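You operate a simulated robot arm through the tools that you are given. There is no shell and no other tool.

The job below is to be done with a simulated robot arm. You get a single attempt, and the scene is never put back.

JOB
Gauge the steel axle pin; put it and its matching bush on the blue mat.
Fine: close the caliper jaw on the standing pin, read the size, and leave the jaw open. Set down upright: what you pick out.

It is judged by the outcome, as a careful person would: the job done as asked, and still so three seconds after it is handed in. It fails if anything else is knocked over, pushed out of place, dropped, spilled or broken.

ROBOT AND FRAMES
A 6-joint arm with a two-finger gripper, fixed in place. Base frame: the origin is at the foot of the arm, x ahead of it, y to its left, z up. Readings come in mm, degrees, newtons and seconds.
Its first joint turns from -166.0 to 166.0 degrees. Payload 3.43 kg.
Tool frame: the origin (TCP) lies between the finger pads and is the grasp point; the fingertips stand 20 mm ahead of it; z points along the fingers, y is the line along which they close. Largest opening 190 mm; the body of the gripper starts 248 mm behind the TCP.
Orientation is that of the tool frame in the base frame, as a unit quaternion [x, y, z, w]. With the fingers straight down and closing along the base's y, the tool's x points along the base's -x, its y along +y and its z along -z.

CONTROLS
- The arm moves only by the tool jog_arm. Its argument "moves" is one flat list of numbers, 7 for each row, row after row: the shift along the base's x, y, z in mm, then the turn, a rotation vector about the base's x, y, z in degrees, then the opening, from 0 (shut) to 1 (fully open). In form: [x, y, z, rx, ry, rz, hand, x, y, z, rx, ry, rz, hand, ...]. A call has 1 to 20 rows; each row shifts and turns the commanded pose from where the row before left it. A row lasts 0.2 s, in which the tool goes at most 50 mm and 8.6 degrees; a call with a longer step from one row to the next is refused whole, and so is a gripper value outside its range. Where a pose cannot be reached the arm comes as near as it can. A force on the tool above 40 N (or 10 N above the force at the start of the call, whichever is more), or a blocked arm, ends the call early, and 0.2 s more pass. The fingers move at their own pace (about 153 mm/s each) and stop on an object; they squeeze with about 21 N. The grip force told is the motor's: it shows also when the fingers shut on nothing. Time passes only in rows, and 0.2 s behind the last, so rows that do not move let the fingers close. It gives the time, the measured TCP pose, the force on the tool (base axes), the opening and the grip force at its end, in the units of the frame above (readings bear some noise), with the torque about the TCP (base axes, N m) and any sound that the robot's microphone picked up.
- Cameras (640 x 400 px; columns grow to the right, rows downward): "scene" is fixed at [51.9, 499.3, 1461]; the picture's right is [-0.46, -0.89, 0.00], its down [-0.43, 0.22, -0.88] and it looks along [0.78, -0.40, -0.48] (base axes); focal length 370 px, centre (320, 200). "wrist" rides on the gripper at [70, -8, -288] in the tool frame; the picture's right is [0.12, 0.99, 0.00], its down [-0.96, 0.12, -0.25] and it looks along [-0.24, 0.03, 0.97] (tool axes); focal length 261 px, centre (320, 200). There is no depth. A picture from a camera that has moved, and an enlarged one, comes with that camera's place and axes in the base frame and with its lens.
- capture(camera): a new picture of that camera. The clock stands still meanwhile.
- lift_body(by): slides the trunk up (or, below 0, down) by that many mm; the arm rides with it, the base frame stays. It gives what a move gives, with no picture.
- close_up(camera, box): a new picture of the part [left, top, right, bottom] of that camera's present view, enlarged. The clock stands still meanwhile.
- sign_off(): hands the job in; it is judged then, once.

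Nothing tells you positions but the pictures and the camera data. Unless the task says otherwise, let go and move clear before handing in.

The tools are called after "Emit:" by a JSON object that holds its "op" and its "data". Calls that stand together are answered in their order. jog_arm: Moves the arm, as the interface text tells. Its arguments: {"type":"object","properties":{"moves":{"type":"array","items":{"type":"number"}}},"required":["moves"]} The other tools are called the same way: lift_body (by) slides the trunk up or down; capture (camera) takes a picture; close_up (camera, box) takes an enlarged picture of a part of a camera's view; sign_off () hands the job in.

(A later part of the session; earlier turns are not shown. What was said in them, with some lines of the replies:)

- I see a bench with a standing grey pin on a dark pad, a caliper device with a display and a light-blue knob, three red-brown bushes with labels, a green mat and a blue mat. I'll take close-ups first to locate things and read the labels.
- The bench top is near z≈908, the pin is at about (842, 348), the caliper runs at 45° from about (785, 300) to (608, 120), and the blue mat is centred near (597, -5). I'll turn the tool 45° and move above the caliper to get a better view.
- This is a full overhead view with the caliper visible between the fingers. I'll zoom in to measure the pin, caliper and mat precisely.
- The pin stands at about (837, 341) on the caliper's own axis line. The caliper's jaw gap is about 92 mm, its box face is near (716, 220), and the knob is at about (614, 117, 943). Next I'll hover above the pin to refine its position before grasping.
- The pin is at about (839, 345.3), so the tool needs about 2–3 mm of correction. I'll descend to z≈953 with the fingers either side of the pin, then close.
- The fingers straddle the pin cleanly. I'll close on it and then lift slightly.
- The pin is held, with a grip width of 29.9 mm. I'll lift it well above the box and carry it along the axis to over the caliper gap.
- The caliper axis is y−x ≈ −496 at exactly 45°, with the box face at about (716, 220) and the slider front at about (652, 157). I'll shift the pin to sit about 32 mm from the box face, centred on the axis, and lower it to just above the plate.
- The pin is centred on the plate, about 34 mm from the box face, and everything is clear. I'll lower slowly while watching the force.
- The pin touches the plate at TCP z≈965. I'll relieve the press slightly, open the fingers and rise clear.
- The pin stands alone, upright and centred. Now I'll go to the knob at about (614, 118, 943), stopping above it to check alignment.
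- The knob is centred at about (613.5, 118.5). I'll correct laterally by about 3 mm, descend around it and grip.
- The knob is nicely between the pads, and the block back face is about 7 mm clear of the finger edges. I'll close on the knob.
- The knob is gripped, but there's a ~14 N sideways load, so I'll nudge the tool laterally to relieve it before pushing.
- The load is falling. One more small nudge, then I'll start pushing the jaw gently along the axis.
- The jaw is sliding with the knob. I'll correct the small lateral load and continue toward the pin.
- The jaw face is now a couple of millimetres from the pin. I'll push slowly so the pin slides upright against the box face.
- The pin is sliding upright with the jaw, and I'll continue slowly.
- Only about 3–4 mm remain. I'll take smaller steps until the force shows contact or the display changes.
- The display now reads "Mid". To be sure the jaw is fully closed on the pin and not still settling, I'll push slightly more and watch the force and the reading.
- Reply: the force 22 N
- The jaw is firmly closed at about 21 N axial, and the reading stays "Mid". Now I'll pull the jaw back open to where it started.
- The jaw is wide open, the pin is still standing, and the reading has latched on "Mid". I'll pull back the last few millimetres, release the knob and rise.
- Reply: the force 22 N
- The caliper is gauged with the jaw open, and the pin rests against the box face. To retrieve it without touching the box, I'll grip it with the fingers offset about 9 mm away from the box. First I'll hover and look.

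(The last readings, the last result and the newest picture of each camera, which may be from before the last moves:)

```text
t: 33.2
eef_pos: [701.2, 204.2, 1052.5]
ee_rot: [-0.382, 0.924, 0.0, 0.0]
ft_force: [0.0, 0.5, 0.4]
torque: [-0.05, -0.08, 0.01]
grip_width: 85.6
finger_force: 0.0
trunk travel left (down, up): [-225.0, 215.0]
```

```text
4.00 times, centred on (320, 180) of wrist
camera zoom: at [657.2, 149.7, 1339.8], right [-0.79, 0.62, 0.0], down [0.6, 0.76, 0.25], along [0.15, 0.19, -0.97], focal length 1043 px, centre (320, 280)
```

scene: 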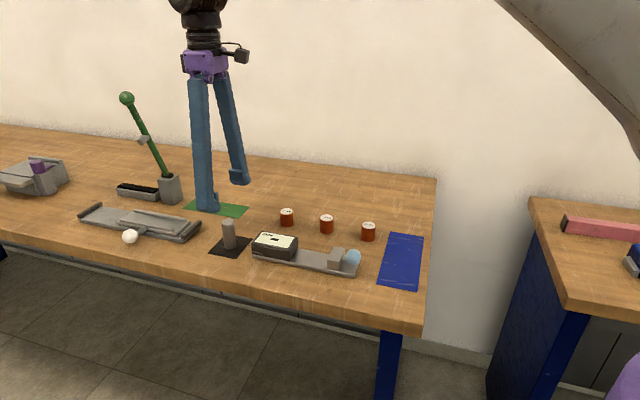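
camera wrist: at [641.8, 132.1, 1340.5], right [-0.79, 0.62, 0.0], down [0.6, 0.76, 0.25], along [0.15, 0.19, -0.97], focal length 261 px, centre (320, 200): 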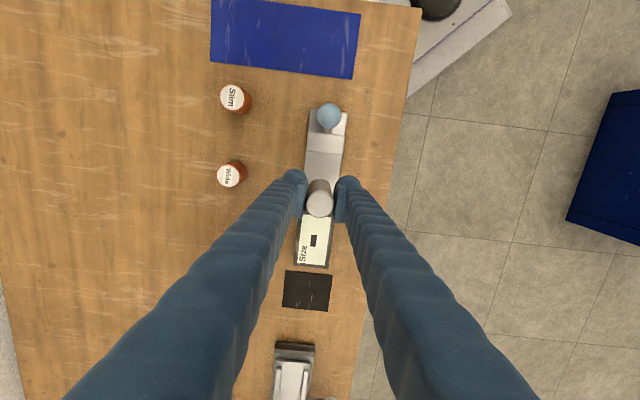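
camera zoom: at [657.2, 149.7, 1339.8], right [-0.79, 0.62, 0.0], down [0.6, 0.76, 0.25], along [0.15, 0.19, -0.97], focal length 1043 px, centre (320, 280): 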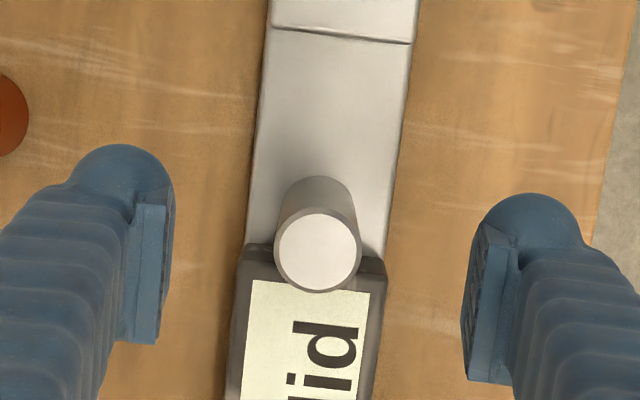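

The pin is at about (705.9, 210.4), as estimated. I'll back off slightly to a ~9 mm offset, descend to z≈968 and grip.

Emit:
{"op": "jog_arm", "data": {"moves": [-1.7, -1.1, 0, 0, 0, 0, 0.45, 0, 0, -25, 0, 0, 0, 0.45, 0, 0, -25, 0, 0, 0, 0.45, 0, 0, -20, 0, 0, 0, 0.45, 0, 0, -14, 0, 0, 0, 0.45, 0, 0, 0, 0, 0, 0, 0.45]}}

Emit:
{"op": "close_up", "data": {"camera": "wrist", "box": [240, 130, 400, 230]}}

Emit:
{"op": "close_up", "data": {"camera": "scene", "box": [250, 210, 378, 290]}}

```text
t: 34.6
eef_pos: [698.2, 203.5, 968.0]
ee_rot: [-0.383, 0.924, 0.001, 0.0]
ft_force: [0.5, 0.1, -0.3]
torque: [-0.02, -0.03, -0.03]
grip_width: 85.4
finger_force: 0.1
trunk travel left (down, up): [-225.0, 215.0]
```

```text
4.00 times, centred on (320, 180) of wrist
camera zoom: at [655.4, 147.9, 1255.5], right [-0.79, 0.62, 0.0], down [0.6, 0.76, 0.25], along [0.15, 0.19, -0.97], focal length 1043 px, centre (320, 280)
```

zoom: 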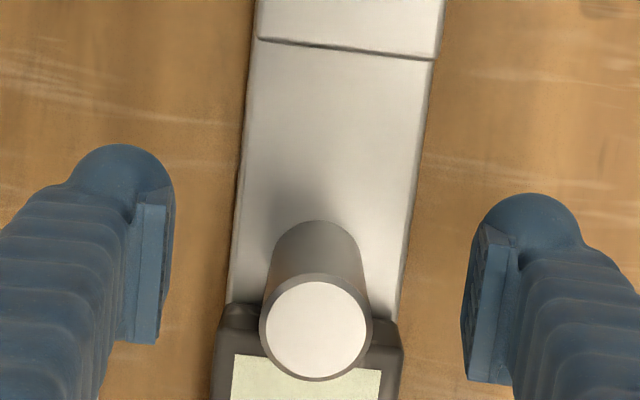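

```text
5.00 times, centred on (314, 250) of scene
camera zoom: at [51.9, 499.3, 1461.0], right [-0.46, -0.89, 0.0], down [-0.43, 0.22, -0.88], along [0.78, -0.4, -0.48], focal length 1848 px, centre (350, -50)
```

zoom: 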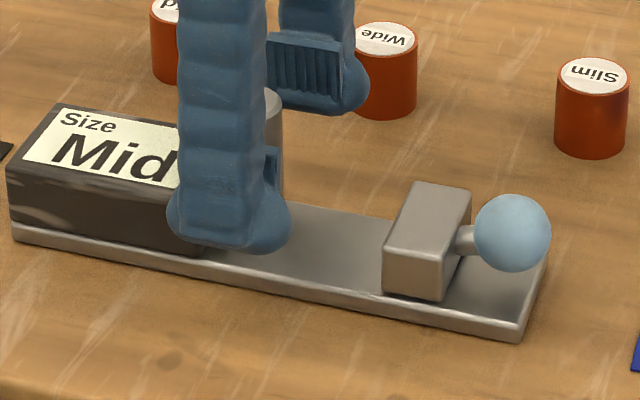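

The pin is between the pads, and the finger edges clear the box face by about 4 mm. I'll close and lift.

Emit:
{"op": "jog_arm", "data": {"moves": [-0.4, 0.4, 0, 0, 0, 0, 0.25, 0, 0, 0, 0, 0, 0, 0, 0, 0, 0, 0, 0, 0, 0, 0, 0, 0, 0, 0, 0, 0]}}

Emit:
{"op": "jog_arm", "data": {"moves": [0, 0, 3, 0, 0, 0, 0, 0, 0, 7, 0, 0, 0, 0, 0, 0, 25, 0, 0, 0, 0, 0, 0, 30, 0, 0, 0, 0, 0, 0, 20, 0, 0, 0, 0, 0, 0, 0, 0, 0, 0, 0]}}

Emit:
{"op": "close_up", "data": {"camera": "scene", "box": [230, 180, 390, 280]}}

Emit:
{"op": "capture", "data": {"camera": "wrist"}}

```text
t: 35.6
eef_pos: [698.2, 203.5, 968.4]
ee_rot: [-0.383, 0.924, 0.0, 0.0]
ft_force: [0.6, -1.4, -0.2]
torque: [0.02, 0.01, -0.02]
grip_width: 29.9
finger_force: 20.6
trunk travel left (down, up): [-225.0, 215.0]
```

```text
t: 37.0
eef_pos: [700.2, 202.6, 1052.7]
ee_rot: [-0.383, 0.924, -0.001, -0.001]
ft_force: [-0.4, -0.3, -4.9]
torque: [-0.03, 0.04, 0.01]
grip_width: 29.9
finger_force: 20.4
trunk travel left (down, up): [-225.0, 215.0]
```

```text
4.00 times, centred on (310, 230) of scene
camera zoom: at [51.9, 499.3, 1461.0], right [-0.46, -0.89, 0.0], down [-0.43, 0.22, -0.88], along [0.78, -0.4, -0.48], focal length 1479 px, centre (360, 80)
```

zoom: 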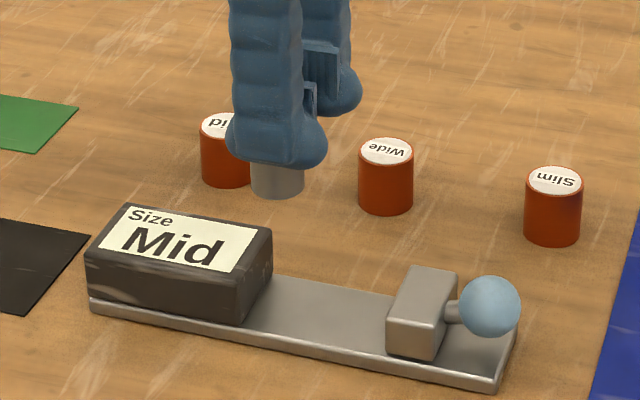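

```text
taken
camera wrist: at [655.3, 148.2, 1340.8], right [-0.79, 0.62, 0.0], down [0.6, 0.76, 0.25], along [0.15, 0.19, -0.97], focal length 261 px, centre (320, 200)
```

wrist: 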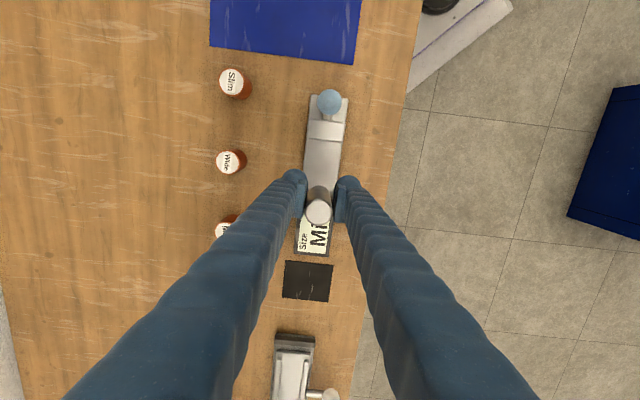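

The pin is firmly held and clear. I'll carry it to the left half of the blue mat, with the pin centre at about (562, 27).

Emit:
{"op": "jog_arm", "data": {"moves": [-10, -13, 0, 0, 0, 0, 0, -20, -25, 0, 0, 0, 0, 0, -21, -27, 0, 0, 0, 0, 0, -21, -27, 0, 0, 0, 0, 0, -21, -27, 0, 0, 0, 0, 0, -21, -27, 0, 0, 0, 0, 0, -20, -25, 0, 0, 0, 0, 0, -10, -12, 0, 0, 0, 0, 0, 0, 0, 0, 0, 0, 0, 0]}}

Emit:
{"op": "capture", "data": {"camera": "wrist"}}

Emit:
{"op": "close_up", "data": {"camera": "scene", "box": [310, 190, 470, 290]}}

```text
t: 39.0
eef_pos: [553.5, 19.4, 1052.4]
ee_rot: [-0.382, 0.924, -0.001, 0.0]
ft_force: [-0.7, 0.6, -5.0]
torque: [-0.04, 0.07, 0.04]
grip_width: 29.8
finger_force: 21.5
trunk travel left (down, up): [-225.0, 215.0]
```

```text
taken
camera wrist: at [510.4, -35.4, 1340.1], right [-0.79, 0.62, 0.0], down [0.6, 0.76, 0.25], along [0.15, 0.19, -0.97], focal length 261 px, centre (320, 200)
```

wrist: 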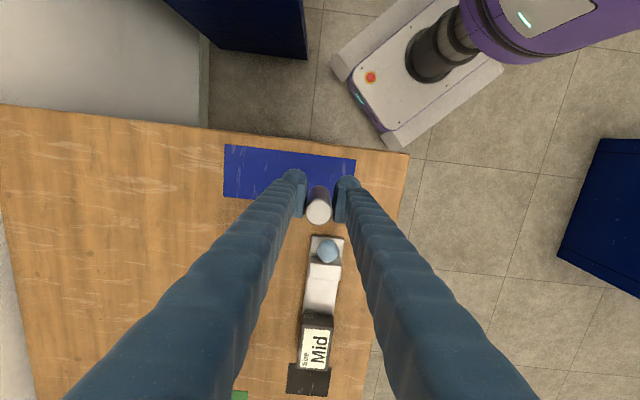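

```text
4.00 times, centred on (390, 240) of scene
camera zoom: at [51.9, 499.3, 1461.0], right [-0.46, -0.89, 0.0], down [-0.43, 0.22, -0.88], along [0.78, -0.4, -0.48], focal length 1479 px, centre (40, 40)
```

zoom: 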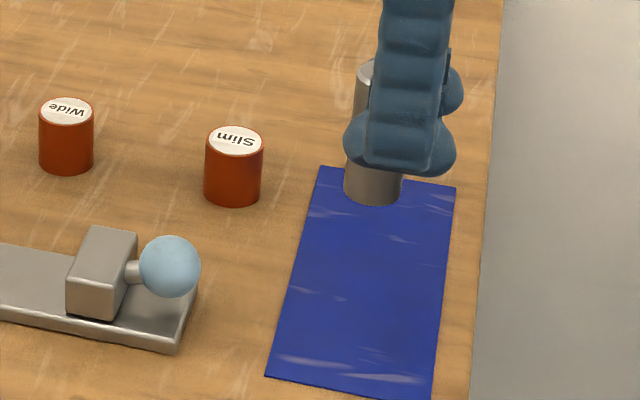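

The mat position is confirmed and the pin is over its left half. I'll lower to just above the mat and then step down by force.

Emit:
{"op": "jog_arm", "data": {"moves": [0, 0, -25, 0, 0, 0, 0, 0, 0, -25, 0, 0, 0, 0, 0, 0, -22, 0, 0, 0, 0, 0, 0, -14, 0, 0, 0, 0, 0, 0, -5, 0, 0, 0, 0, 0, 0, 0, 0, 0, 0, 0]}}

Emit:
{"op": "jog_arm", "data": {"moves": [0, 0, -2, 0, 0, 0, 0, 0, 0, 0, 0, 0, 0, 0]}}

Emit:
{"op": "close_up", "data": {"camera": "scene", "box": [340, 210, 468, 290]}}

```text
t: 40.4
eef_pos: [555.0, 20.2, 961.4]
ee_rot: [-0.382, 0.924, -0.001, 0.0]
ft_force: [0.1, 0.2, -4.1]
torque: [-0.05, 0.03, -0.03]
grip_width: 30.0
finger_force: 21.1
trunk travel left (down, up): [-225.0, 215.0]
```

```text
t: 41.0
eef_pos: [554.5, 19.5, 960.3]
ee_rot: [-0.383, 0.924, 0.0, 0.0]
ft_force: [-0.1, -0.1, -3.9]
torque: [-0.05, 0.04, 0.01]
grip_width: 29.8
finger_force: 21.0
trunk travel left (down, up): [-225.0, 215.0]
```

```text
5.00 times, centred on (404, 250) of scene
camera zoom: at [51.9, 499.3, 1461.0], right [-0.46, -0.89, 0.0], down [-0.43, 0.22, -0.88], along [0.78, -0.4, -0.48], focal length 1848 px, centre (-100, -50)
```

zoom: 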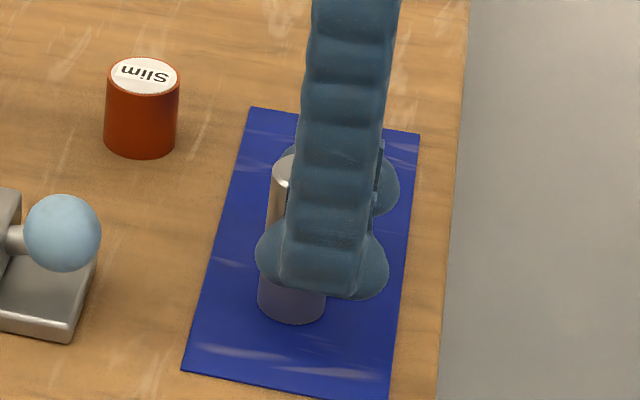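

Emit:
{"op": "jog_arm", "data": {"moves": [0, 0, -1.5, 0, 0, 0, 0, 0, 0, 0, 0, 0, 0, 0]}}

Emit:
{"op": "jog_arm", "data": {"moves": [0, 0, -1, 0, 0, 0, 0, 0, 0, 0, 0, 0, 0, 0]}}

Emit:
{"op": "jog_arm", "data": {"moves": [0, 0, -0.8, 0, 0, 0, 0, 0, 0, 0, 0, 0, 0, 0]}}

```text
t: 41.6
eef_pos: [554.4, 19.8, 958.2]
ee_rot: [-0.383, 0.924, 0.0, 0.001]
ft_force: [-0.1, -0.8, -4.7]
torque: [-0.04, 0.0, 0.04]
grip_width: 29.7
finger_force: 20.9
trunk travel left (down, up): [-225.0, 215.0]
```

```text
t: 42.2
eef_pos: [555.5, 20.0, 957.2]
ee_rot: [-0.383, 0.924, 0.0, 0.0]
ft_force: [0.4, 0.8, -4.4]
torque: [0.0, 0.03, 0.01]
grip_width: 30.0
finger_force: 21.1
trunk travel left (down, up): [-225.0, 215.0]
```

```text
t: 42.8
eef_pos: [554.9, 20.0, 955.9]
ee_rot: [-0.382, 0.924, 0.0, 0.0]
ft_force: [0.3, -1.0, -3.2]
torque: [-0.07, 0.05, 0.04]
grip_width: 30.0
finger_force: 20.5
trunk travel left (down, up): [-225.0, 215.0]
```

The pin is near contact, as expected at about z 955.7. A couple more small steps.

Emit:
{"op": "jog_arm", "data": {"moves": [0, 0, -0.8, 0, 0, 0, 0, 0, 0, 0, 0, 0, 0, 0]}}

Emit:
{"op": "jog_arm", "data": {"moves": [0, 0, -0.5, 0, 0, 0, 0, 0, 0, 0, 0, 0, 0, 0]}}

```text
t: 43.4
eef_pos: [553.7, 20.9, 956.7]
ee_rot: [-0.383, 0.924, 0.0, -0.001]
ft_force: [-0.9, 1.1, 2.2]
torque: [0.07, -0.09, 0.0]
grip_width: 29.9
finger_force: 21.7
trunk travel left (down, up): [-225.0, 215.0]
```

```text
t: 44.0
eef_pos: [555.4, 21.6, 956.8]
ee_rot: [-0.383, 0.924, -0.001, 0.0]
ft_force: [2.4, 1.4, 10.2]
torque: [0.11, -0.13, 0.01]
grip_width: 29.8
finger_force: 20.9
trunk travel left (down, up): [-225.0, 215.0]
```

The pin is in contact. I'll release it and rise.

Emit:
{"op": "jog_arm", "data": {"moves": [0, 0, 0.5, 0, 0, 0, 0, 0, 0, 0, 0, 0, 0, 0.2, 0, 0, 0, 0, 0, 0, 0.4, 0, 0, 0, 0, 0, 0, 0.4, 0, 0, 5, 0, 0, 0, 0.4, 0, 0, 25, 0, 0, 0, 0.4, 0, 0, 35, 0, 0, 0, 0.4, 0, 0, 40, 0, 0, 0, 0.4, 0, 0, 0, 0, 0, 0, 0.4]}}

Emit:
{"op": "close_up", "data": {"camera": "scene", "box": [250, 190, 450, 315]}}

Emit:
{"op": "close_up", "data": {"camera": "wrist", "box": [220, 120, 380, 220]}}

```text
t: 46.0
eef_pos: [554.8, 19.8, 1061.7]
ee_rot: [-0.383, 0.924, 0.0, -0.001]
ft_force: [0.1, 0.5, -0.8]
torque: [-0.06, -0.02, -0.01]
grip_width: 75.8
finger_force: 0.1
trunk travel left (down, up): [-225.0, 215.0]
```

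```text
3.20 times, centred on (350, 252) of scene
camera zoom: at [51.9, 499.3, 1461.0], right [-0.46, -0.89, 0.0], down [-0.43, 0.22, -0.88], along [0.78, -0.4, -0.48], focal length 1183 px, centre (224, 32)
```

zoom: 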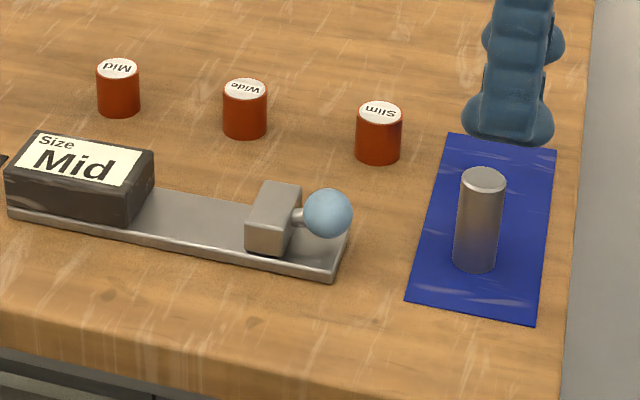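

```text
4.00 times, centred on (300, 170) of wrist
camera zoom: at [511.1, -34.2, 1349.1], right [-0.79, 0.62, 0.0], down [0.6, 0.76, 0.25], along [0.15, 0.19, -0.97], focal length 1043 px, centre (400, 320)
```

zoom: 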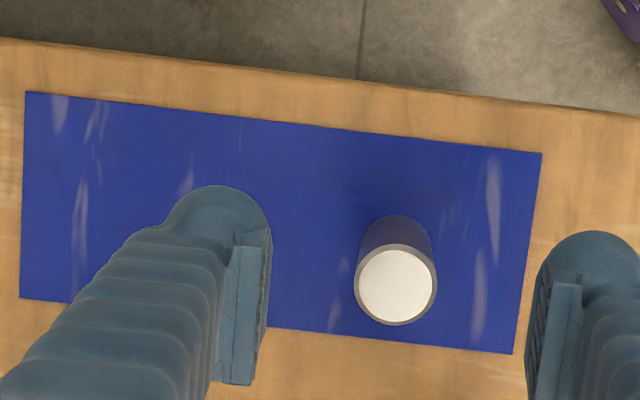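

The pin stands upright on the blue mat. Now I'll hover over the "Mid" bush at about (867, 176) and check it.

Emit:
{"op": "jog_arm", "data": {"moves": [15, 8, 0, 0, 0, 0, 0.45, 35, 17.5, 0, 0, 0, 0, 0.45, 35, 17.5, 0, 0, 0, 0, 0.45, 35, 17.5, 0, 0, 0, 0, 0.45, 35, 17.5, 0, 0, 0, 0, 0.45, 35, 17.5, 0, 0, 0, 0, 0.45, 35, 17.5, 0, 0, 0, 0, 0.45, 35, 17.5, 0, 0, 0, 0, 0.45, 35, 17.5, 0, 0, 0, 0, 0.45, 17, 8, 0, 0, 0, 0, 0.45, 0, 0, 0, 0, 0, 0, 0.45]}}

Emit:
{"op": "capture", "data": {"camera": "wrist"}}

Emit:
{"op": "close_up", "data": {"camera": "wrist", "box": [240, 130, 400, 230]}}

```text
t: 48.4
eef_pos: [866.8, 175.7, 1061.3]
ee_rot: [-0.382, 0.924, -0.001, 0.001]
ft_force: [0.4, -0.3, -0.2]
torque: [0.06, -0.01, 0.03]
grip_width: 85.3
finger_force: 0.1
trunk travel left (down, up): [-225.0, 215.0]
```

```text
taken
camera wrist: at [823.3, 120.2, 1348.6], right [-0.79, 0.62, 0.0], down [0.6, 0.76, 0.25], along [0.15, 0.19, -0.97], focal length 261 px, centre (320, 200)
```

wrist: 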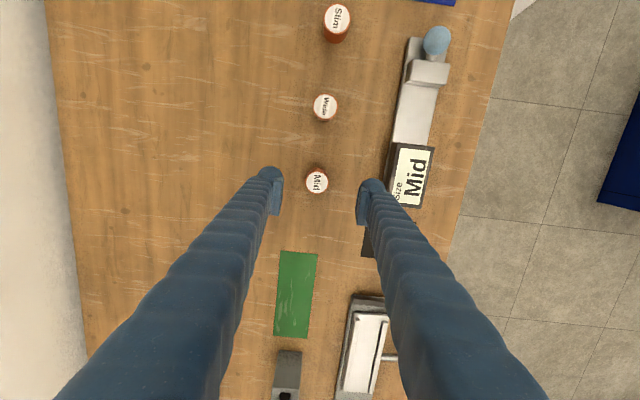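

```text
4.00 times, centred on (320, 180) of wrist
camera zoom: at [823.3, 120.2, 1348.6], right [-0.79, 0.62, 0.0], down [0.6, 0.76, 0.25], along [0.15, 0.19, -0.97], focal length 1043 px, centre (320, 280)
```

zoom: 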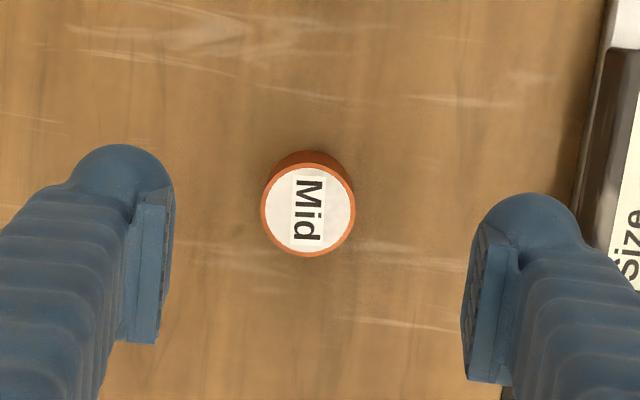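

The "Mid" bush is centred at about (871, 174). I'll correct by about 4 mm and descend around it.

Emit:
{"op": "jog_arm", "data": {"moves": [4.2, -1.5, 0, 0, 0, 0, 0.45, 0, 0, -30, 0, 0, 0, 0.45, 0, 0, -30, 0, 0, 0, 0.45, 0, 0, -30, 0, 0, 0, 0.45, 0, 0, -24, 0, 0, 0, 0.45, 0, 0, -12, 0, 0, 0, 0.45, 0, 0, 0, 0, 0, 0, 0.45]}}

Emit:
{"op": "close_up", "data": {"camera": "wrist", "box": [240, 130, 400, 230]}}

Emit:
{"op": "close_up", "data": {"camera": "scene", "box": [230, 170, 358, 250]}}

```text
t: 50.0
eef_pos: [870.9, 174.3, 934.7]
ee_rot: [-0.383, 0.924, 0.0, 0.0]
ft_force: [-0.1, 0.5, 0.5]
torque: [0.01, 0.01, 0.0]
grip_width: 85.5
finger_force: 0.1
trunk travel left (down, up): [-225.0, 215.0]
```

```text
4.00 times, centred on (320, 180) of wrist
camera zoom: at [827.3, 119.3, 1222.4], right [-0.79, 0.62, 0.0], down [0.6, 0.76, 0.25], along [0.15, 0.19, -0.97], focal length 1043 px, centre (320, 280)
```

zoom: 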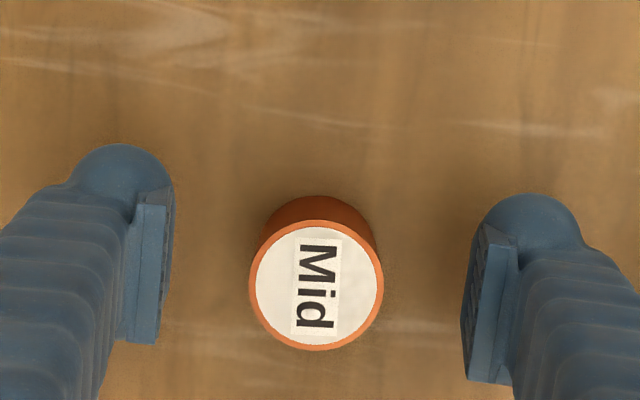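

```text
5.00 times, centred on (294, 210) of scene
camera zoom: at [51.9, 499.3, 1461.0], right [-0.46, -0.89, 0.0], down [-0.43, 0.22, -0.88], along [0.78, -0.4, -0.48], focal length 1848 px, centre (450, 150)
```

zoom: 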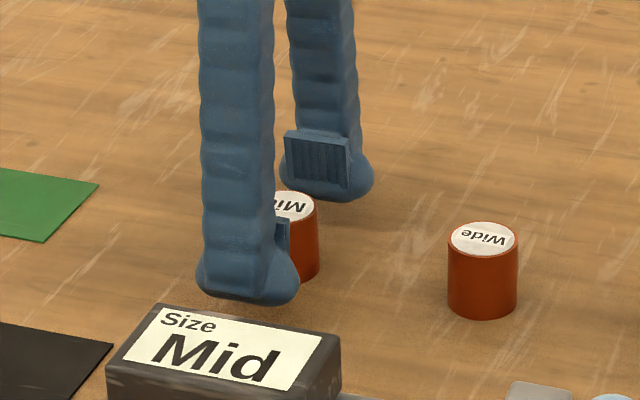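

Everything is well centred, so I'll close on the bush and lift.

Emit:
{"op": "jog_arm", "data": {"moves": [0, 0, 0, 0, 0, 0, 0.25, 0, 0, 0, 0, 0, 0, 0, 0, 0, 0, 0, 0, 0, 0, 0, 0, 0, 0, 0, 0, 0]}}

Emit:
{"op": "jog_arm", "data": {"moves": [0, 0, 4, 0, 0, 0, 0, 0, 0, 16, 0, 0, 0, 0, 0, 0, 35, 0, 0, 0, 0, 0, 0, 35, 0, 0, 0, 0, 0, 0, 30, 0, 0, 0, 0, 0, 0, 0, 0, 0, 0, 0]}}

Emit:
{"op": "capture", "data": {"camera": "scene"}}

```text
t: 51.0
eef_pos: [870.8, 174.4, 934.5]
ee_rot: [-0.383, 0.924, 0.0, 0.0]
ft_force: [0.1, -0.4, -0.5]
torque: [0.0, 0.0, 0.0]
grip_width: 36.5
finger_force: 21.2
trunk travel left (down, up): [-225.0, 215.0]
```

```text
t: 52.4
eef_pos: [871.0, 174.8, 1055.5]
ee_rot: [-0.382, 0.924, 0.0, 0.0]
ft_force: [-0.1, 0.0, -0.2]
torque: [0.03, -0.01, -0.01]
grip_width: 0.0
finger_force: 21.4
trunk travel left (down, up): [-225.0, 215.0]
```

```text
taken
```

scene: 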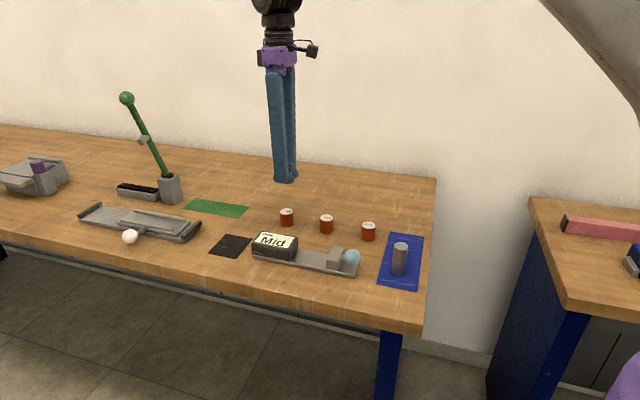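

The bush slipped out of the grip and seems to have stayed on the bench, as the fingers shut on nothing. I'll look closely before retrying.

Emit:
{"op": "close_up", "data": {"camera": "scene", "box": [250, 190, 390, 278]}}

Emit:
{"op": "jog_arm", "data": {"moves": [0, 0, 0, 0, 0, 0, 0.2, 0, 0, 0, 0, 0, 0, 0.45, 0, 0, 0, 0, 0, 0, 0.45]}}

Emit:
{"op": "close_up", "data": {"camera": "wrist", "box": [240, 130, 400, 230]}}

```text
4.55 times, centred on (320, 234) of scene
camera zoom: at [51.9, 499.3, 1461.0], right [-0.46, -0.89, 0.0], down [-0.43, 0.22, -0.88], along [0.78, -0.4, -0.48], focal length 1680 px, centre (320, 46)
```

zoom: 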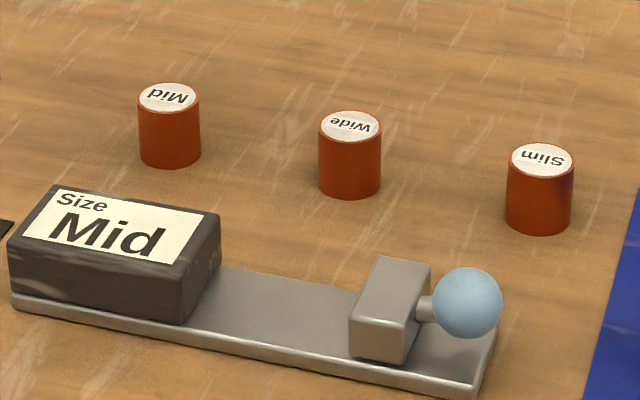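

```text
t: 53.2
eef_pos: [870.8, 175.0, 1055.8]
ee_rot: [-0.382, 0.924, 0.001, 0.0]
ft_force: [0.3, 0.0, 0.2]
torque: [-0.04, -0.01, -0.04]
grip_width: 85.3
finger_force: 0.0
trunk travel left (down, up): [-225.0, 215.0]
```

```text
4.00 times, centred on (320, 180) of wrist
camera zoom: at [827.5, 119.2, 1342.8], right [-0.79, 0.62, 0.0], down [0.6, 0.76, 0.25], along [0.15, 0.19, -0.97], focal length 1043 px, centre (320, 280)
```

zoom: 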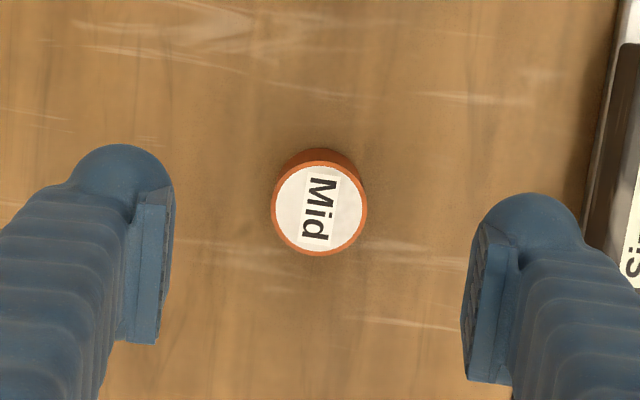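

The Mid bush is still upright in its place, only slightly turned, so the grip simply slipped. I'll regrip lower for full pad contact and lift very slowly while reading the load.

Emit:
{"op": "jog_arm", "data": {"moves": [0, 0, -30, 0, 0, 0, 0.45, 0, 0, -30, 0, 0, 0, 0.45, 0, 0, -30, 0, 0, 0, 0.45, 0, 0, -22, 0, 0, 0, 0.45, 0, 0, -11, 0, 0, 0, 0.45, 0, 0, 0, 0, 0, 0, 0.45, 0, 0, 0, 0, 0, 0, 0.25, 0, 0, 0, 0, 0, 0, 0, 0, 0, 0, 0, 0, 0, 0, 0, 0, 0, 0, 0, 0, 0]}}

Emit:
{"op": "jog_arm", "data": {"moves": [0, 0, 1, 0, 0, 0, 0, 0, 0, 0, 0, 0, 0, 0]}}

Emit:
{"op": "jog_arm", "data": {"moves": [0, 0, 1, 0, 0, 0, 0, 0, 0, 0, 0, 0, 0, 0]}}

Emit:
{"op": "close_up", "data": {"camera": "scene", "box": [250, 190, 346, 250]}}

```text
t: 55.4
eef_pos: [870.8, 174.1, 931.6]
ee_rot: [-0.383, 0.924, -0.001, -0.001]
ft_force: [0.0, 0.1, 0.0]
torque: [0.03, 0.01, -0.01]
grip_width: 35.9
finger_force: 21.2
trunk travel left (down, up): [-225.0, 215.0]
```

```text
t: 56.0
eef_pos: [870.7, 174.2, 932.3]
ee_rot: [-0.382, 0.924, -0.001, 0.0]
ft_force: [0.3, 0.1, -0.3]
torque: [0.01, -0.01, -0.03]
grip_width: 36.0
finger_force: 21.0
trunk travel left (down, up): [-225.0, 215.0]
```

```text
t: 56.6
eef_pos: [871.4, 175.6, 933.5]
ee_rot: [-0.383, 0.924, 0.0, 0.0]
ft_force: [-0.6, -0.7, -0.9]
torque: [-0.02, 0.01, -0.01]
grip_width: 36.1
finger_force: 21.1
trunk travel left (down, up): [-225.0, 215.0]
```

```text
6.67 times, centred on (298, 220) of scene
camera zoom: at [51.9, 499.3, 1461.0], right [-0.46, -0.89, 0.0], down [-0.43, 0.22, -0.88], along [0.78, -0.4, -0.48], focal length 2464 px, centre (467, 67)
```

zoom: 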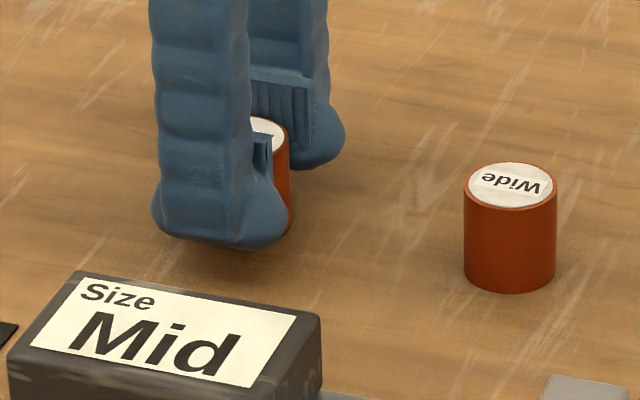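

It's holding so far. I'll raise slowly and check whether the bush comes up with the fingers.

Emit:
{"op": "jog_arm", "data": {"moves": [0, 0, 1, 0, 0, 0, 0, 0, 0, 1, 0, 0, 0, 0, 0, 0, 1, 0, 0, 0, 0, 0, 0, 1, 0, 0, 0, 0, 0, 0, 1, 0, 0, 0, 0, 0, 0, 0, 0, 0, 0, 0]}}

Emit:
{"op": "close_up", "data": {"camera": "scene", "box": [250, 190, 346, 250]}}

Emit:
{"op": "close_up", "data": {"camera": "wrist", "box": [240, 130, 400, 230]}}

```text
t: 58.0
eef_pos: [870.2, 174.2, 939.3]
ee_rot: [-0.382, 0.924, 0.001, 0.0]
ft_force: [0.0, 0.7, -2.4]
torque: [-0.03, -0.01, 0.02]
grip_width: 36.0
finger_force: 21.6
trunk travel left (down, up): [-225.0, 215.0]
```

```text
6.67 times, centred on (298, 220) of scene
camera zoom: at [51.9, 499.3, 1461.0], right [-0.46, -0.89, 0.0], down [-0.43, 0.22, -0.88], along [0.78, -0.4, -0.48], focal length 2464 px, centre (467, 67)
```

zoom: 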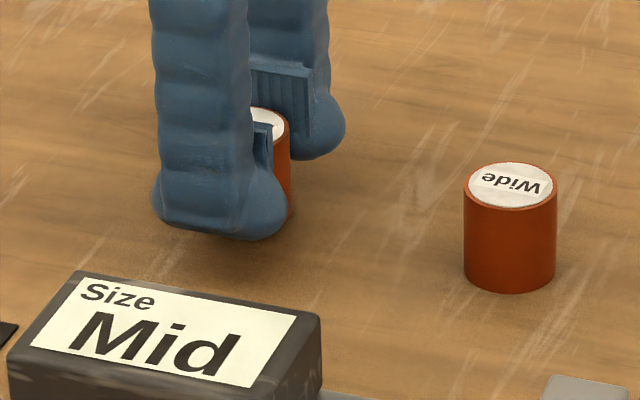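

```text
4.00 times, centred on (320, 180) of wrist
camera zoom: at [827.6, 119.5, 1226.0], right [-0.79, 0.62, 0.0], down [0.6, 0.76, 0.25], along [0.15, 0.19, -0.97], focal length 1043 px, centre (320, 280)
```

zoom: 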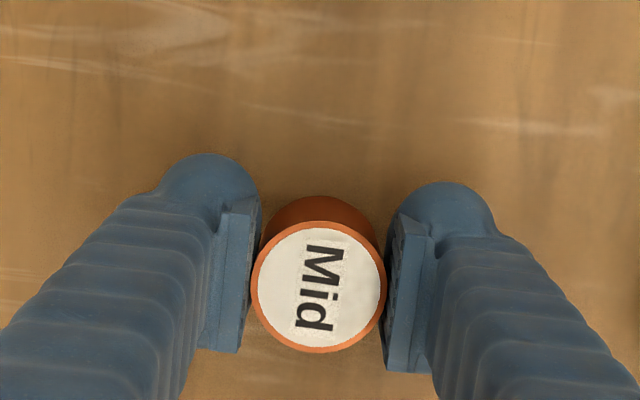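

The bush is now lifting with the fingers, and its weight of ~2.4 N shows on the sensor. A gentle lift works, so I'll raise a little more slowly and check for creep.

Emit:
{"op": "jog_arm", "data": {"moves": [0, 0, 1.5, 0, 0, 0, 0, 0, 0, 2, 0, 0, 0, 0, 0, 0, 2.5, 0, 0, 0, 0, 0, 0, 3, 0, 0, 0, 0, 0, 0, 2.5, 0, 0, 0, 0, 0, 0, 1.5, 0, 0, 0, 0, 0, 0, 0, 0, 0, 0, 0]}}

Emit:
{"op": "close_up", "data": {"camera": "scene", "box": [250, 190, 346, 250]}}

Emit:
{"op": "close_up", "data": {"camera": "wrist", "box": [240, 130, 400, 230]}}

```text
t: 59.6
eef_pos: [869.4, 174.4, 952.2]
ee_rot: [-0.383, 0.924, 0.0, 0.0]
ft_force: [0.0, 0.4, -1.6]
torque: [0.0, -0.02, -0.03]
grip_width: 36.4
finger_force: 21.0
trunk travel left (down, up): [-225.0, 215.0]
```

```text
6.67 times, centred on (298, 220) of scene
camera zoom: at [51.9, 499.3, 1461.0], right [-0.46, -0.89, 0.0], down [-0.43, 0.22, -0.88], along [0.78, -0.4, -0.48], focal length 2464 px, centre (467, 67)
```

zoom: 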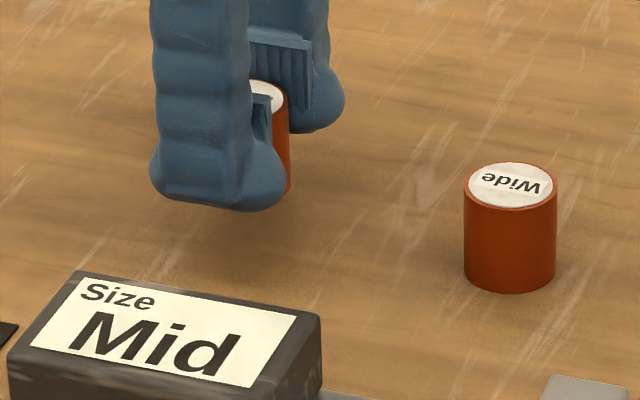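

```text
4.00 times, centred on (320, 180) of wrist
camera zoom: at [827.4, 119.5, 1239.3], right [-0.79, 0.62, 0.0], down [0.6, 0.76, 0.25], along [0.15, 0.19, -0.97], focal length 1043 px, centre (320, 280)
```

zoom: 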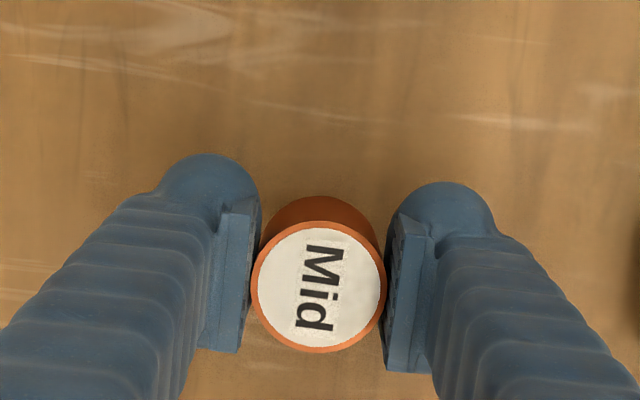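

No creep: the bush sits at the same spot between the pads. I'll carry it low and slowly, swinging to the outer side of the bush row so I never pass over another bush.

Emit:
{"op": "jog_arm", "data": {"moves": [2.1, -2.1, 0, 0, 0, 0, 0, 4.2, -4.2, 0, 0, 0, 0, 0, 6.4, -6.4, 0, 0, 0, 0, 0, 7.1, -7.1, 0, 0, 0, 0, 0, 7.1, -7.1, 0, 0, 0, 0, 0, 7.1, -7.1, 0, 0, 0, 0, 0, 7.1, -7.1, 0, 0, 0, 0, 0, 5.7, -5.7, 0, 0, 0, 0, 0, 4.2, -4.2, 0, 0, 0, 0, 0, 2.1, -2.1, 0, 0, 0, 0, 0, 0, 0, 0, 0, 0, 0, 0]}}

Emit:
{"op": "close_up", "data": {"camera": "wrist", "box": [240, 130, 400, 230]}}

Emit:
{"op": "capture", "data": {"camera": "wrist"}}

```text
t: 62.0
eef_pos: [923.9, 122.2, 951.4]
ee_rot: [-0.383, 0.924, 0.001, 0.0]
ft_force: [-0.1, -0.2, -1.4]
torque: [0.0, 0.03, -0.01]
grip_width: 36.2
finger_force: 21.5
trunk travel left (down, up): [-225.0, 215.0]
```

```text
4.00 times, centred on (320, 180) of wrist
camera zoom: at [880.5, 66.8, 1239.1], right [-0.79, 0.62, 0.0], down [0.6, 0.76, 0.25], along [0.15, 0.19, -0.97], focal length 1043 px, centre (320, 280)
```

zoom: 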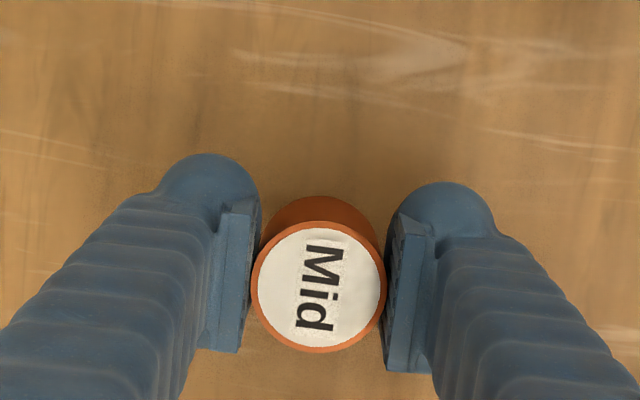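

```text
taken
camera wrist: at [880.5, 66.8, 1239.1], right [-0.79, 0.62, 0.0], down [0.6, 0.76, 0.25], along [0.15, 0.19, -0.97], focal length 261 px, centre (320, 200)
```

wrist: 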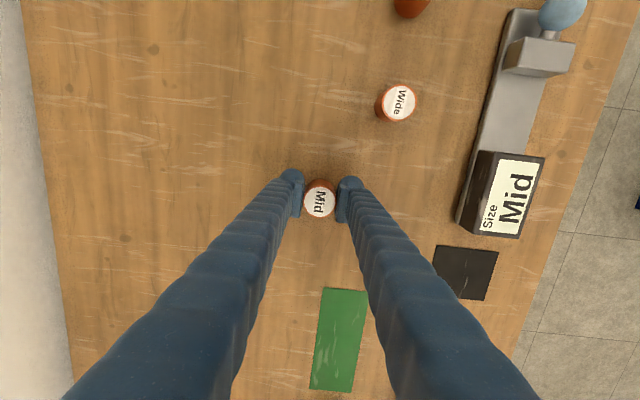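

It's still steady. Now I'll travel alongside the bush row toward the mat in two slow legs.

Emit:
{"op": "jog_arm", "data": {"moves": [-2.1, -2.1, 0, 0, 0, 0, 0, -4.2, -4.2, 0, 0, 0, 0, 0, -6.4, -6.4, 0, 0, 0, 0, 0, -8.5, -8.5, 0, 0, 0, 0, 0, -10.6, -10.6, 0, 0, 0, 0, 0, -10.2, -10.2, 0, 0, 0, 0, 0, -10.2, -10.2, 0, 0, 0, 0, 0, -10.2, -10.2, 0, 0, 0, 0, 0, -10.2, -10.2, 0, 0, 0, 0, 0, -10.2, -10.2, 0, 0, 0, 0, 0, -10.6, -10.6, 0, 0, 0, 0, 0, -8.5, -8.5, 0, 0, 0, 0, 0, -6.4, -6.4, 0, 0, 0, 0, 0, -4.2, -4.2, 0, 0, 0, 0, 0, -2.1, -2.1, 0, 0, 0, 0, 0, 0, 0, 0, 0, 0, 0, 0]}}

Emit:
{"op": "capture", "data": {"camera": "wrist"}}

```text
t: 65.4
eef_pos: [808.3, 5.8, 952.4]
ee_rot: [-0.383, 0.924, 0.0, -0.001]
ft_force: [-0.7, -0.4, -2.3]
torque: [0.01, 0.04, 0.01]
grip_width: 35.8
finger_force: 21.0
trunk travel left (down, up): [-225.0, 215.0]
```

```text
taken
camera wrist: at [765.9, -48.1, 1239.1], right [-0.79, 0.62, 0.0], down [0.6, 0.76, 0.25], along [0.15, 0.19, -0.97], focal length 261 px, centre (320, 200)
```

wrist: 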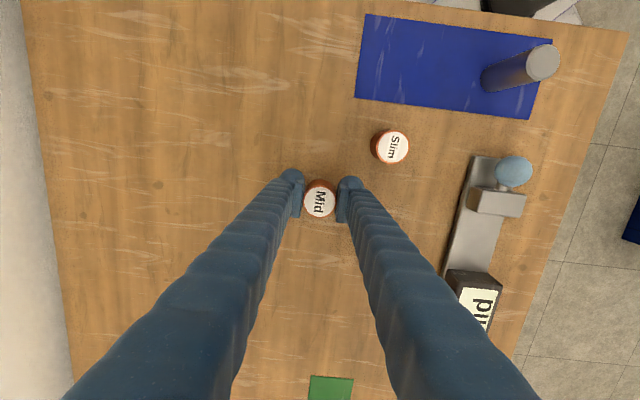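

Emit:
{"op": "jog_arm", "data": {"moves": [-2.1, -2.1, 0, 0, 0, 0, 0, -4.2, -4.2, 0, 0, 0, 0, 0, -6.4, -6.4, 0, 0, 0, 0, 0, -8.5, -8.5, 0, 0, 0, 0, 0, -10.6, -10.6, 0, 0, 0, 0, 0, -10.2, -10.2, 0, 0, 0, 0, 0, -10.2, -10.2, 0, 0, 0, 0, 0, -10.2, -10.2, 0, 0, 0, 0, 0, -10.2, -10.2, 0, 0, 0, 0, 0, -10.2, -10.2, 0, 0, 0, 0, 0, -10.6, -10.6, 0, 0, 0, 0, 0, -8.5, -8.5, 0, 0, 0, 0, 0, -6.4, -6.4, 0, 0, 0, 0, 0, -4.2, -4.2, 0, 0, 0, 0, 0, -2.1, -2.1, 0, 0, 0, 0, 0, 0, 0, 0, 0, 0, 0, 0]}}

Emit:
{"op": "capture", "data": {"camera": "wrist"}}

Emit:
{"op": "capture", "data": {"camera": "scene"}}

```text
t: 68.8
eef_pos: [694.3, -106.9, 951.9]
ee_rot: [-0.383, 0.924, 0.0, 0.0]
ft_force: [0.0, 0.7, -3.0]
torque: [0.01, 0.01, 0.0]
grip_width: 36.2
finger_force: 20.7
trunk travel left (down, up): [-225.0, 215.0]
```

```text
taken
camera wrist: at [651.0, -162.7, 1239.4], right [-0.79, 0.62, 0.0], down [0.6, 0.76, 0.25], along [0.15, 0.19, -0.97], focal length 261 px, centre (320, 200)
```

wrist: 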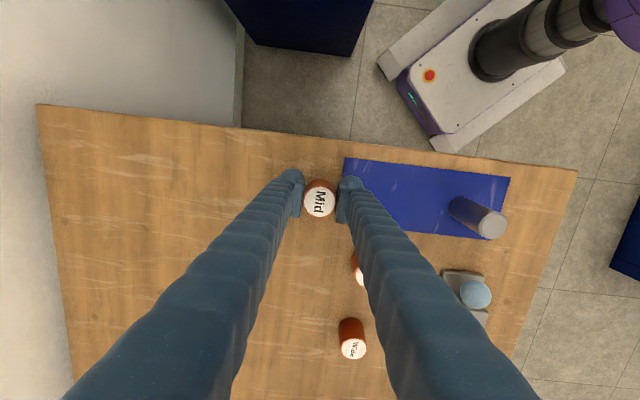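

```text
taken
```

scene: 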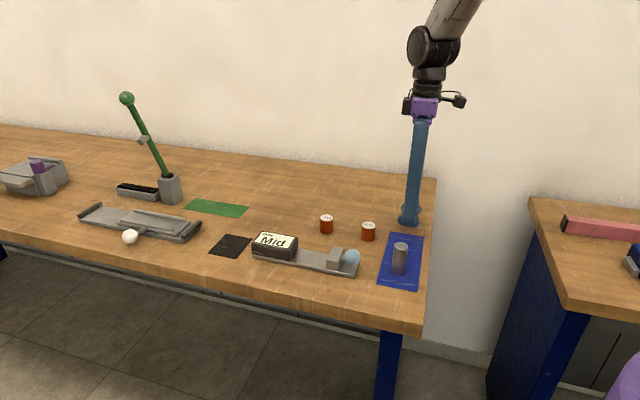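

The bush is beside the mat's right end. I'll slide it over the mat to about (638, -51).

Emit:
{"op": "jog_arm", "data": {"moves": [-2.1, 2.1, 0, 0, 0, 0, 0, -4.2, 4.2, 0, 0, 0, 0, 0, -6.4, 6.4, 0, 0, 0, 0, 0, -7.6, 7.6, 0, 0, 0, 0, 0, -7.6, 7.6, 0, 0, 0, 0, 0, -7.6, 7.6, 0, 0, 0, 0, 0, -7.6, 7.6, 0, 0, 0, 0, 0, -6.4, 6, 0, 0, 0, 0, 0, -4.2, 4.2, 0, 0, 0, 0, 0, -2.1, 2.1, 0, 0, 0, 0, 0, 0, 0, 0, 0, 0, 0, 0]}}

Emit:
{"op": "capture", "data": {"camera": "wrist"}}

Emit:
{"op": "close_up", "data": {"camera": "scene", "box": [330, 200, 458, 280]}}

```text
t: 71.2
eef_pos: [637.7, -52.2, 952.0]
ee_rot: [-0.383, 0.924, 0.0, 0.0]
ft_force: [0.1, 0.1, -1.3]
torque: [0.0, -0.03, 0.03]
grip_width: 36.1
finger_force: 20.7
trunk travel left (down, up): [-225.0, 215.0]
```

```text
taken
camera wrist: at [595.1, -107.3, 1239.2], right [-0.79, 0.62, 0.0], down [0.6, 0.76, 0.25], along [0.15, 0.19, -0.97], focal length 261 px, centre (320, 200)
```

wrist: 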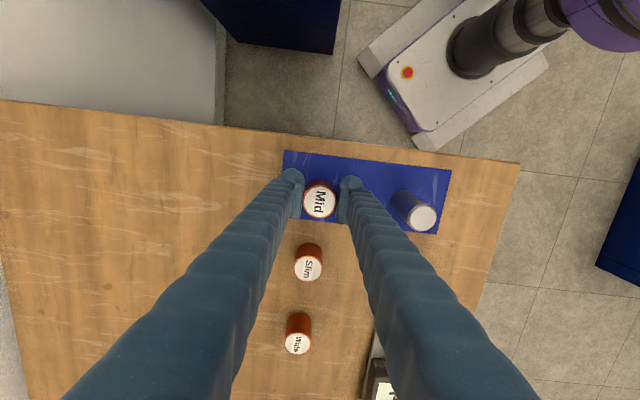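

```text
5.00 times, centred on (394, 240) of scene
camera zoom: at [51.9, 499.3, 1461.0], right [-0.46, -0.89, 0.0], down [-0.43, 0.22, -0.88], along [0.78, -0.4, -0.48], focal length 1848 px, centre (-50, 0)
```

zoom: 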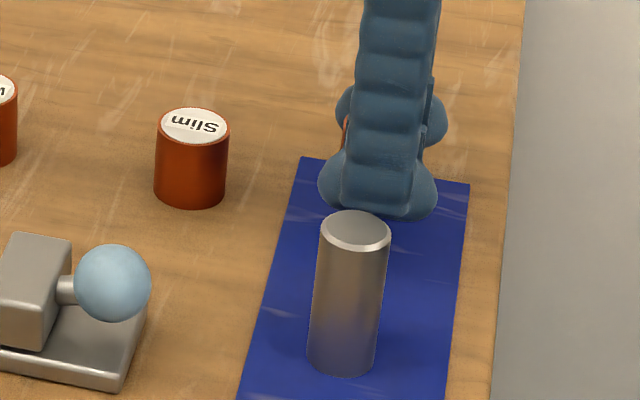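

The bush is over the mat and well away from the pin. I'll lower gently until contact.

Emit:
{"op": "jog_arm", "data": {"moves": [0, 0, -2, 0, 0, 0, 0, 0, 0, -4, 0, 0, 0, 0, 0, 0, -4, 0, 0, 0, 0, 0, 0, -4, 0, 0, 0, 0, 0, 0, -2, 0, 0, 0, 0, 0, 0, 0, 0, 0, 0, 0]}}

Emit:
{"op": "jog_arm", "data": {"moves": [0, 0, -1, 0, 0, 0, 0, 0, 0, 0, 0, 0, 0, 0]}}

Emit:
{"op": "jog_arm", "data": {"moves": [0, 0, -1, 0, 0, 0, 0, 0, 0, 0, 0, 0, 0, 0]}}

```text
t: 72.6
eef_pos: [638.5, -51.9, 936.7]
ee_rot: [-0.383, 0.924, 0.0, 0.0]
ft_force: [0.2, 0.1, -2.2]
torque: [-0.03, -0.02, 0.01]
grip_width: 36.1
finger_force: 21.1
trunk travel left (down, up): [-225.0, 215.0]
```

```text
t: 73.2
eef_pos: [638.3, -52.6, 934.7]
ee_rot: [-0.383, 0.924, 0.0, 0.0]
ft_force: [0.1, 0.0, -1.4]
torque: [-0.01, 0.01, 0.01]
grip_width: 35.9
finger_force: 21.4
trunk travel left (down, up): [-225.0, 215.0]
```

```text
t: 73.8
eef_pos: [639.5, -50.6, 933.4]
ee_rot: [-0.383, 0.924, 0.0, 0.0]
ft_force: [-1.1, -0.7, -1.6]
torque: [-0.01, -0.03, -0.02]
grip_width: 35.9
finger_force: 20.5
trunk travel left (down, up): [-225.0, 215.0]
```

Emit:
{"op": "jog_arm", "data": {"moves": [0, 0, -0.8, 0, 0, 0, 0, 0, 0, 0, 0, 0, 0, 0]}}

Emit:
{"op": "jog_arm", "data": {"moves": [0, 0, -0.8, 0, 0, 0, 0, 0, 0, 0, 0, 0, 0, 0]}}

Emit:
{"op": "close_up", "data": {"camera": "wrist", "box": [240, 130, 400, 230]}}

```text
t: 74.4
eef_pos: [637.5, -50.5, 933.0]
ee_rot: [-0.383, 0.924, 0.0, 0.0]
ft_force: [-0.5, -0.1, -1.6]
torque: [0.0, -0.01, -0.04]
grip_width: 35.9
finger_force: 21.2
trunk travel left (down, up): [-225.0, 215.0]
```

```text
t: 75.0
eef_pos: [638.4, -51.7, 931.5]
ee_rot: [-0.382, 0.924, 0.0, 0.0]
ft_force: [0.2, -0.3, -1.6]
torque: [0.0, 0.0, -0.02]
grip_width: 36.2
finger_force: 20.5
trunk travel left (down, up): [-225.0, 215.0]
```

```text
4.00 times, centred on (320, 180) of wrist
camera zoom: at [595.0, -107.2, 1219.7], right [-0.79, 0.62, 0.0], down [0.6, 0.76, 0.25], along [0.15, 0.19, -0.97], focal length 1043 px, centre (320, 280)
```

zoom: 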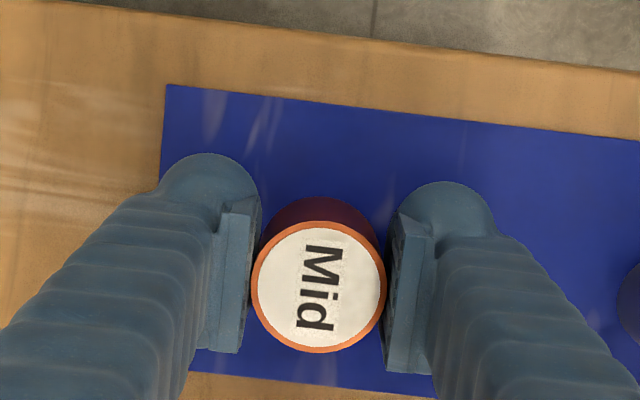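

The grip is unchanged, and the height is now equal to the pick height. I'll take small steps until the sensor shows support.

Emit:
{"op": "jog_arm", "data": {"moves": [0, 0, -0.6, 0, 0, 0, 0, 0, 0, 0, 0, 0, 0, 0]}}

Emit:
{"op": "jog_arm", "data": {"moves": [0, 0, -0.6, 0, 0, 0, 0, 0, 0, 0, 0, 0, 0, 0]}}

Emit:
{"op": "close_up", "data": {"camera": "scene", "box": [350, 200, 446, 260]}}

```text
t: 75.6
eef_pos: [638.8, -51.9, 931.9]
ee_rot: [-0.383, 0.924, 0.0, 0.001]
ft_force: [0.0, -1.0, -1.6]
torque: [0.0, 0.03, -0.03]
grip_width: 36.3
finger_force: 21.3
trunk travel left (down, up): [-225.0, 215.0]
```

```text
t: 76.2
eef_pos: [638.5, -51.7, 929.9]
ee_rot: [-0.383, 0.924, 0.0, 0.0]
ft_force: [1.1, 0.3, 3.4]
torque: [-0.04, -0.02, -0.03]
grip_width: 36.0
finger_force: 21.1
trunk travel left (down, up): [-225.0, 215.0]
```

```text
6.67 times, centred on (398, 230) of scene
camera zoom: at [51.9, 499.3, 1461.0], right [-0.46, -0.89, 0.0], down [-0.43, 0.22, -0.88], along [0.78, -0.4, -0.48], focal length 2464 px, centre (-200, 0)
```

zoom: 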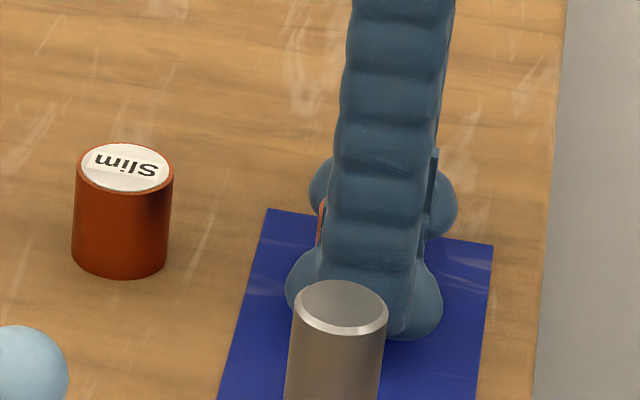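

Contact has registered with the bush resting on the mat. I'll open gently and rise straight up.

Emit:
{"op": "jog_arm", "data": {"moves": [0, 0, 0, 0, 0, 0, 0.22, 0, 0, 0, 0, 0, 0, 0.3, 0, 0, 0, 0, 0, 0, 0.38, 0, 0, 0, 0, 0, 0, 0.38, 0, 0, 5, 0, 0, 0, 0.38, 0, 0, 20, 0, 0, 0, 0.38, 0, 0, 35, 0, 0, 0, 0.38, 0, 0, 40, 0, 0, 0, 0.38, 0, 0, 40, 0, 0, 0, 0.38, 0, 0, 40, 0, 0, 0, 0.38, 0, 0, 0, 0, 0, 0, 0.38]}}

Emit:
{"op": "close_up", "data": {"camera": "wrist", "box": [200, 100, 440, 250]}}

Emit:
{"op": "capture", "data": {"camera": "scene"}}

Emit:
{"op": "close_up", "data": {"camera": "scene", "box": [240, 190, 440, 315]}}

```text
t: 78.6
eef_pos: [638.9, -53.2, 1111.2]
ee_rot: [-0.383, 0.924, 0.0, -0.002]
ft_force: [0.5, -0.1, 0.3]
torque: [-0.01, 0.03, 0.02]
grip_width: 72.2
finger_force: 0.0
trunk travel left (down, up): [-225.0, 215.0]
```

```text
2.67 times, centred on (320, 175) of wrist
camera zoom: at [595.3, -107.4, 1399.0], right [-0.79, 0.62, 0.0], down [0.6, 0.76, 0.25], along [0.15, 0.19, -0.97], focal length 695 px, centre (320, 267)
```

zoom: 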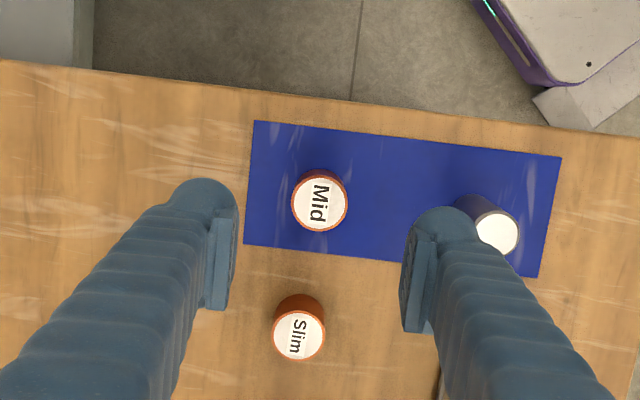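

```text
taken
```

scene: 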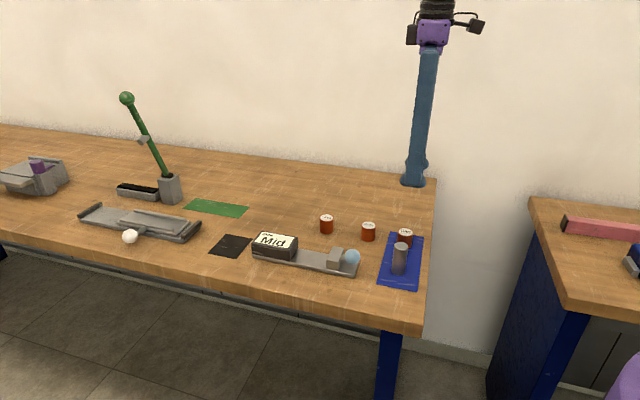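

```text
3.20 times, centred on (340, 252) of scene
camera zoom: at [51.9, 499.3, 1461.0], right [-0.46, -0.89, 0.0], down [-0.43, 0.22, -0.88], along [0.78, -0.4, -0.48], focal length 1183 px, centre (256, 32)
```

zoom: 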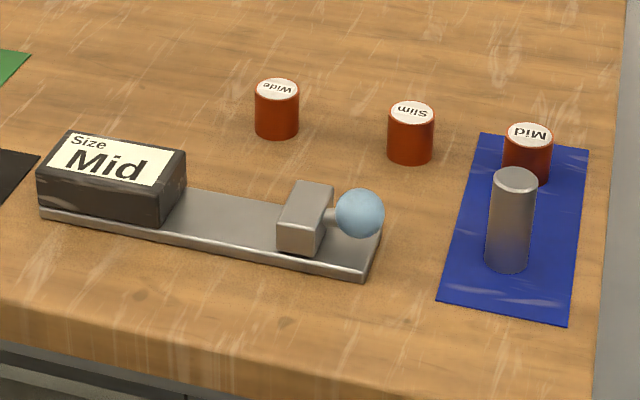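

The pin and the matching "Mid" bush both stand upright on the blue mat, the caliper jaw is open with its display reading Mid, and the other bushes and fixtures are undisturbed. The gripper is empty and clear, so I'm handing in.

Emit:
{"op": "sign_off", "data": {}}

```text
The job is handed in.
```

The steel axle pin gauged as **Mid**. The pin and the Mid bush now stand upright on the blue mat, and I've handed the job in.

- **Gauging:** I closed the caliper jaw firmly on the standing pin (about 21 N). The display read Mid and stayed there. I then slid the jaw back open.
- **Bush:** On the first lift the Mid bush slipped out of the fingers. It stayed upright in its place, turned slightly, and the second, slower lift held.
- **Everything else:** In the last pictures the Wide and Slim bushes, the caliper and the other fixtures looked undisturbed, and the gripper was empty and clear.
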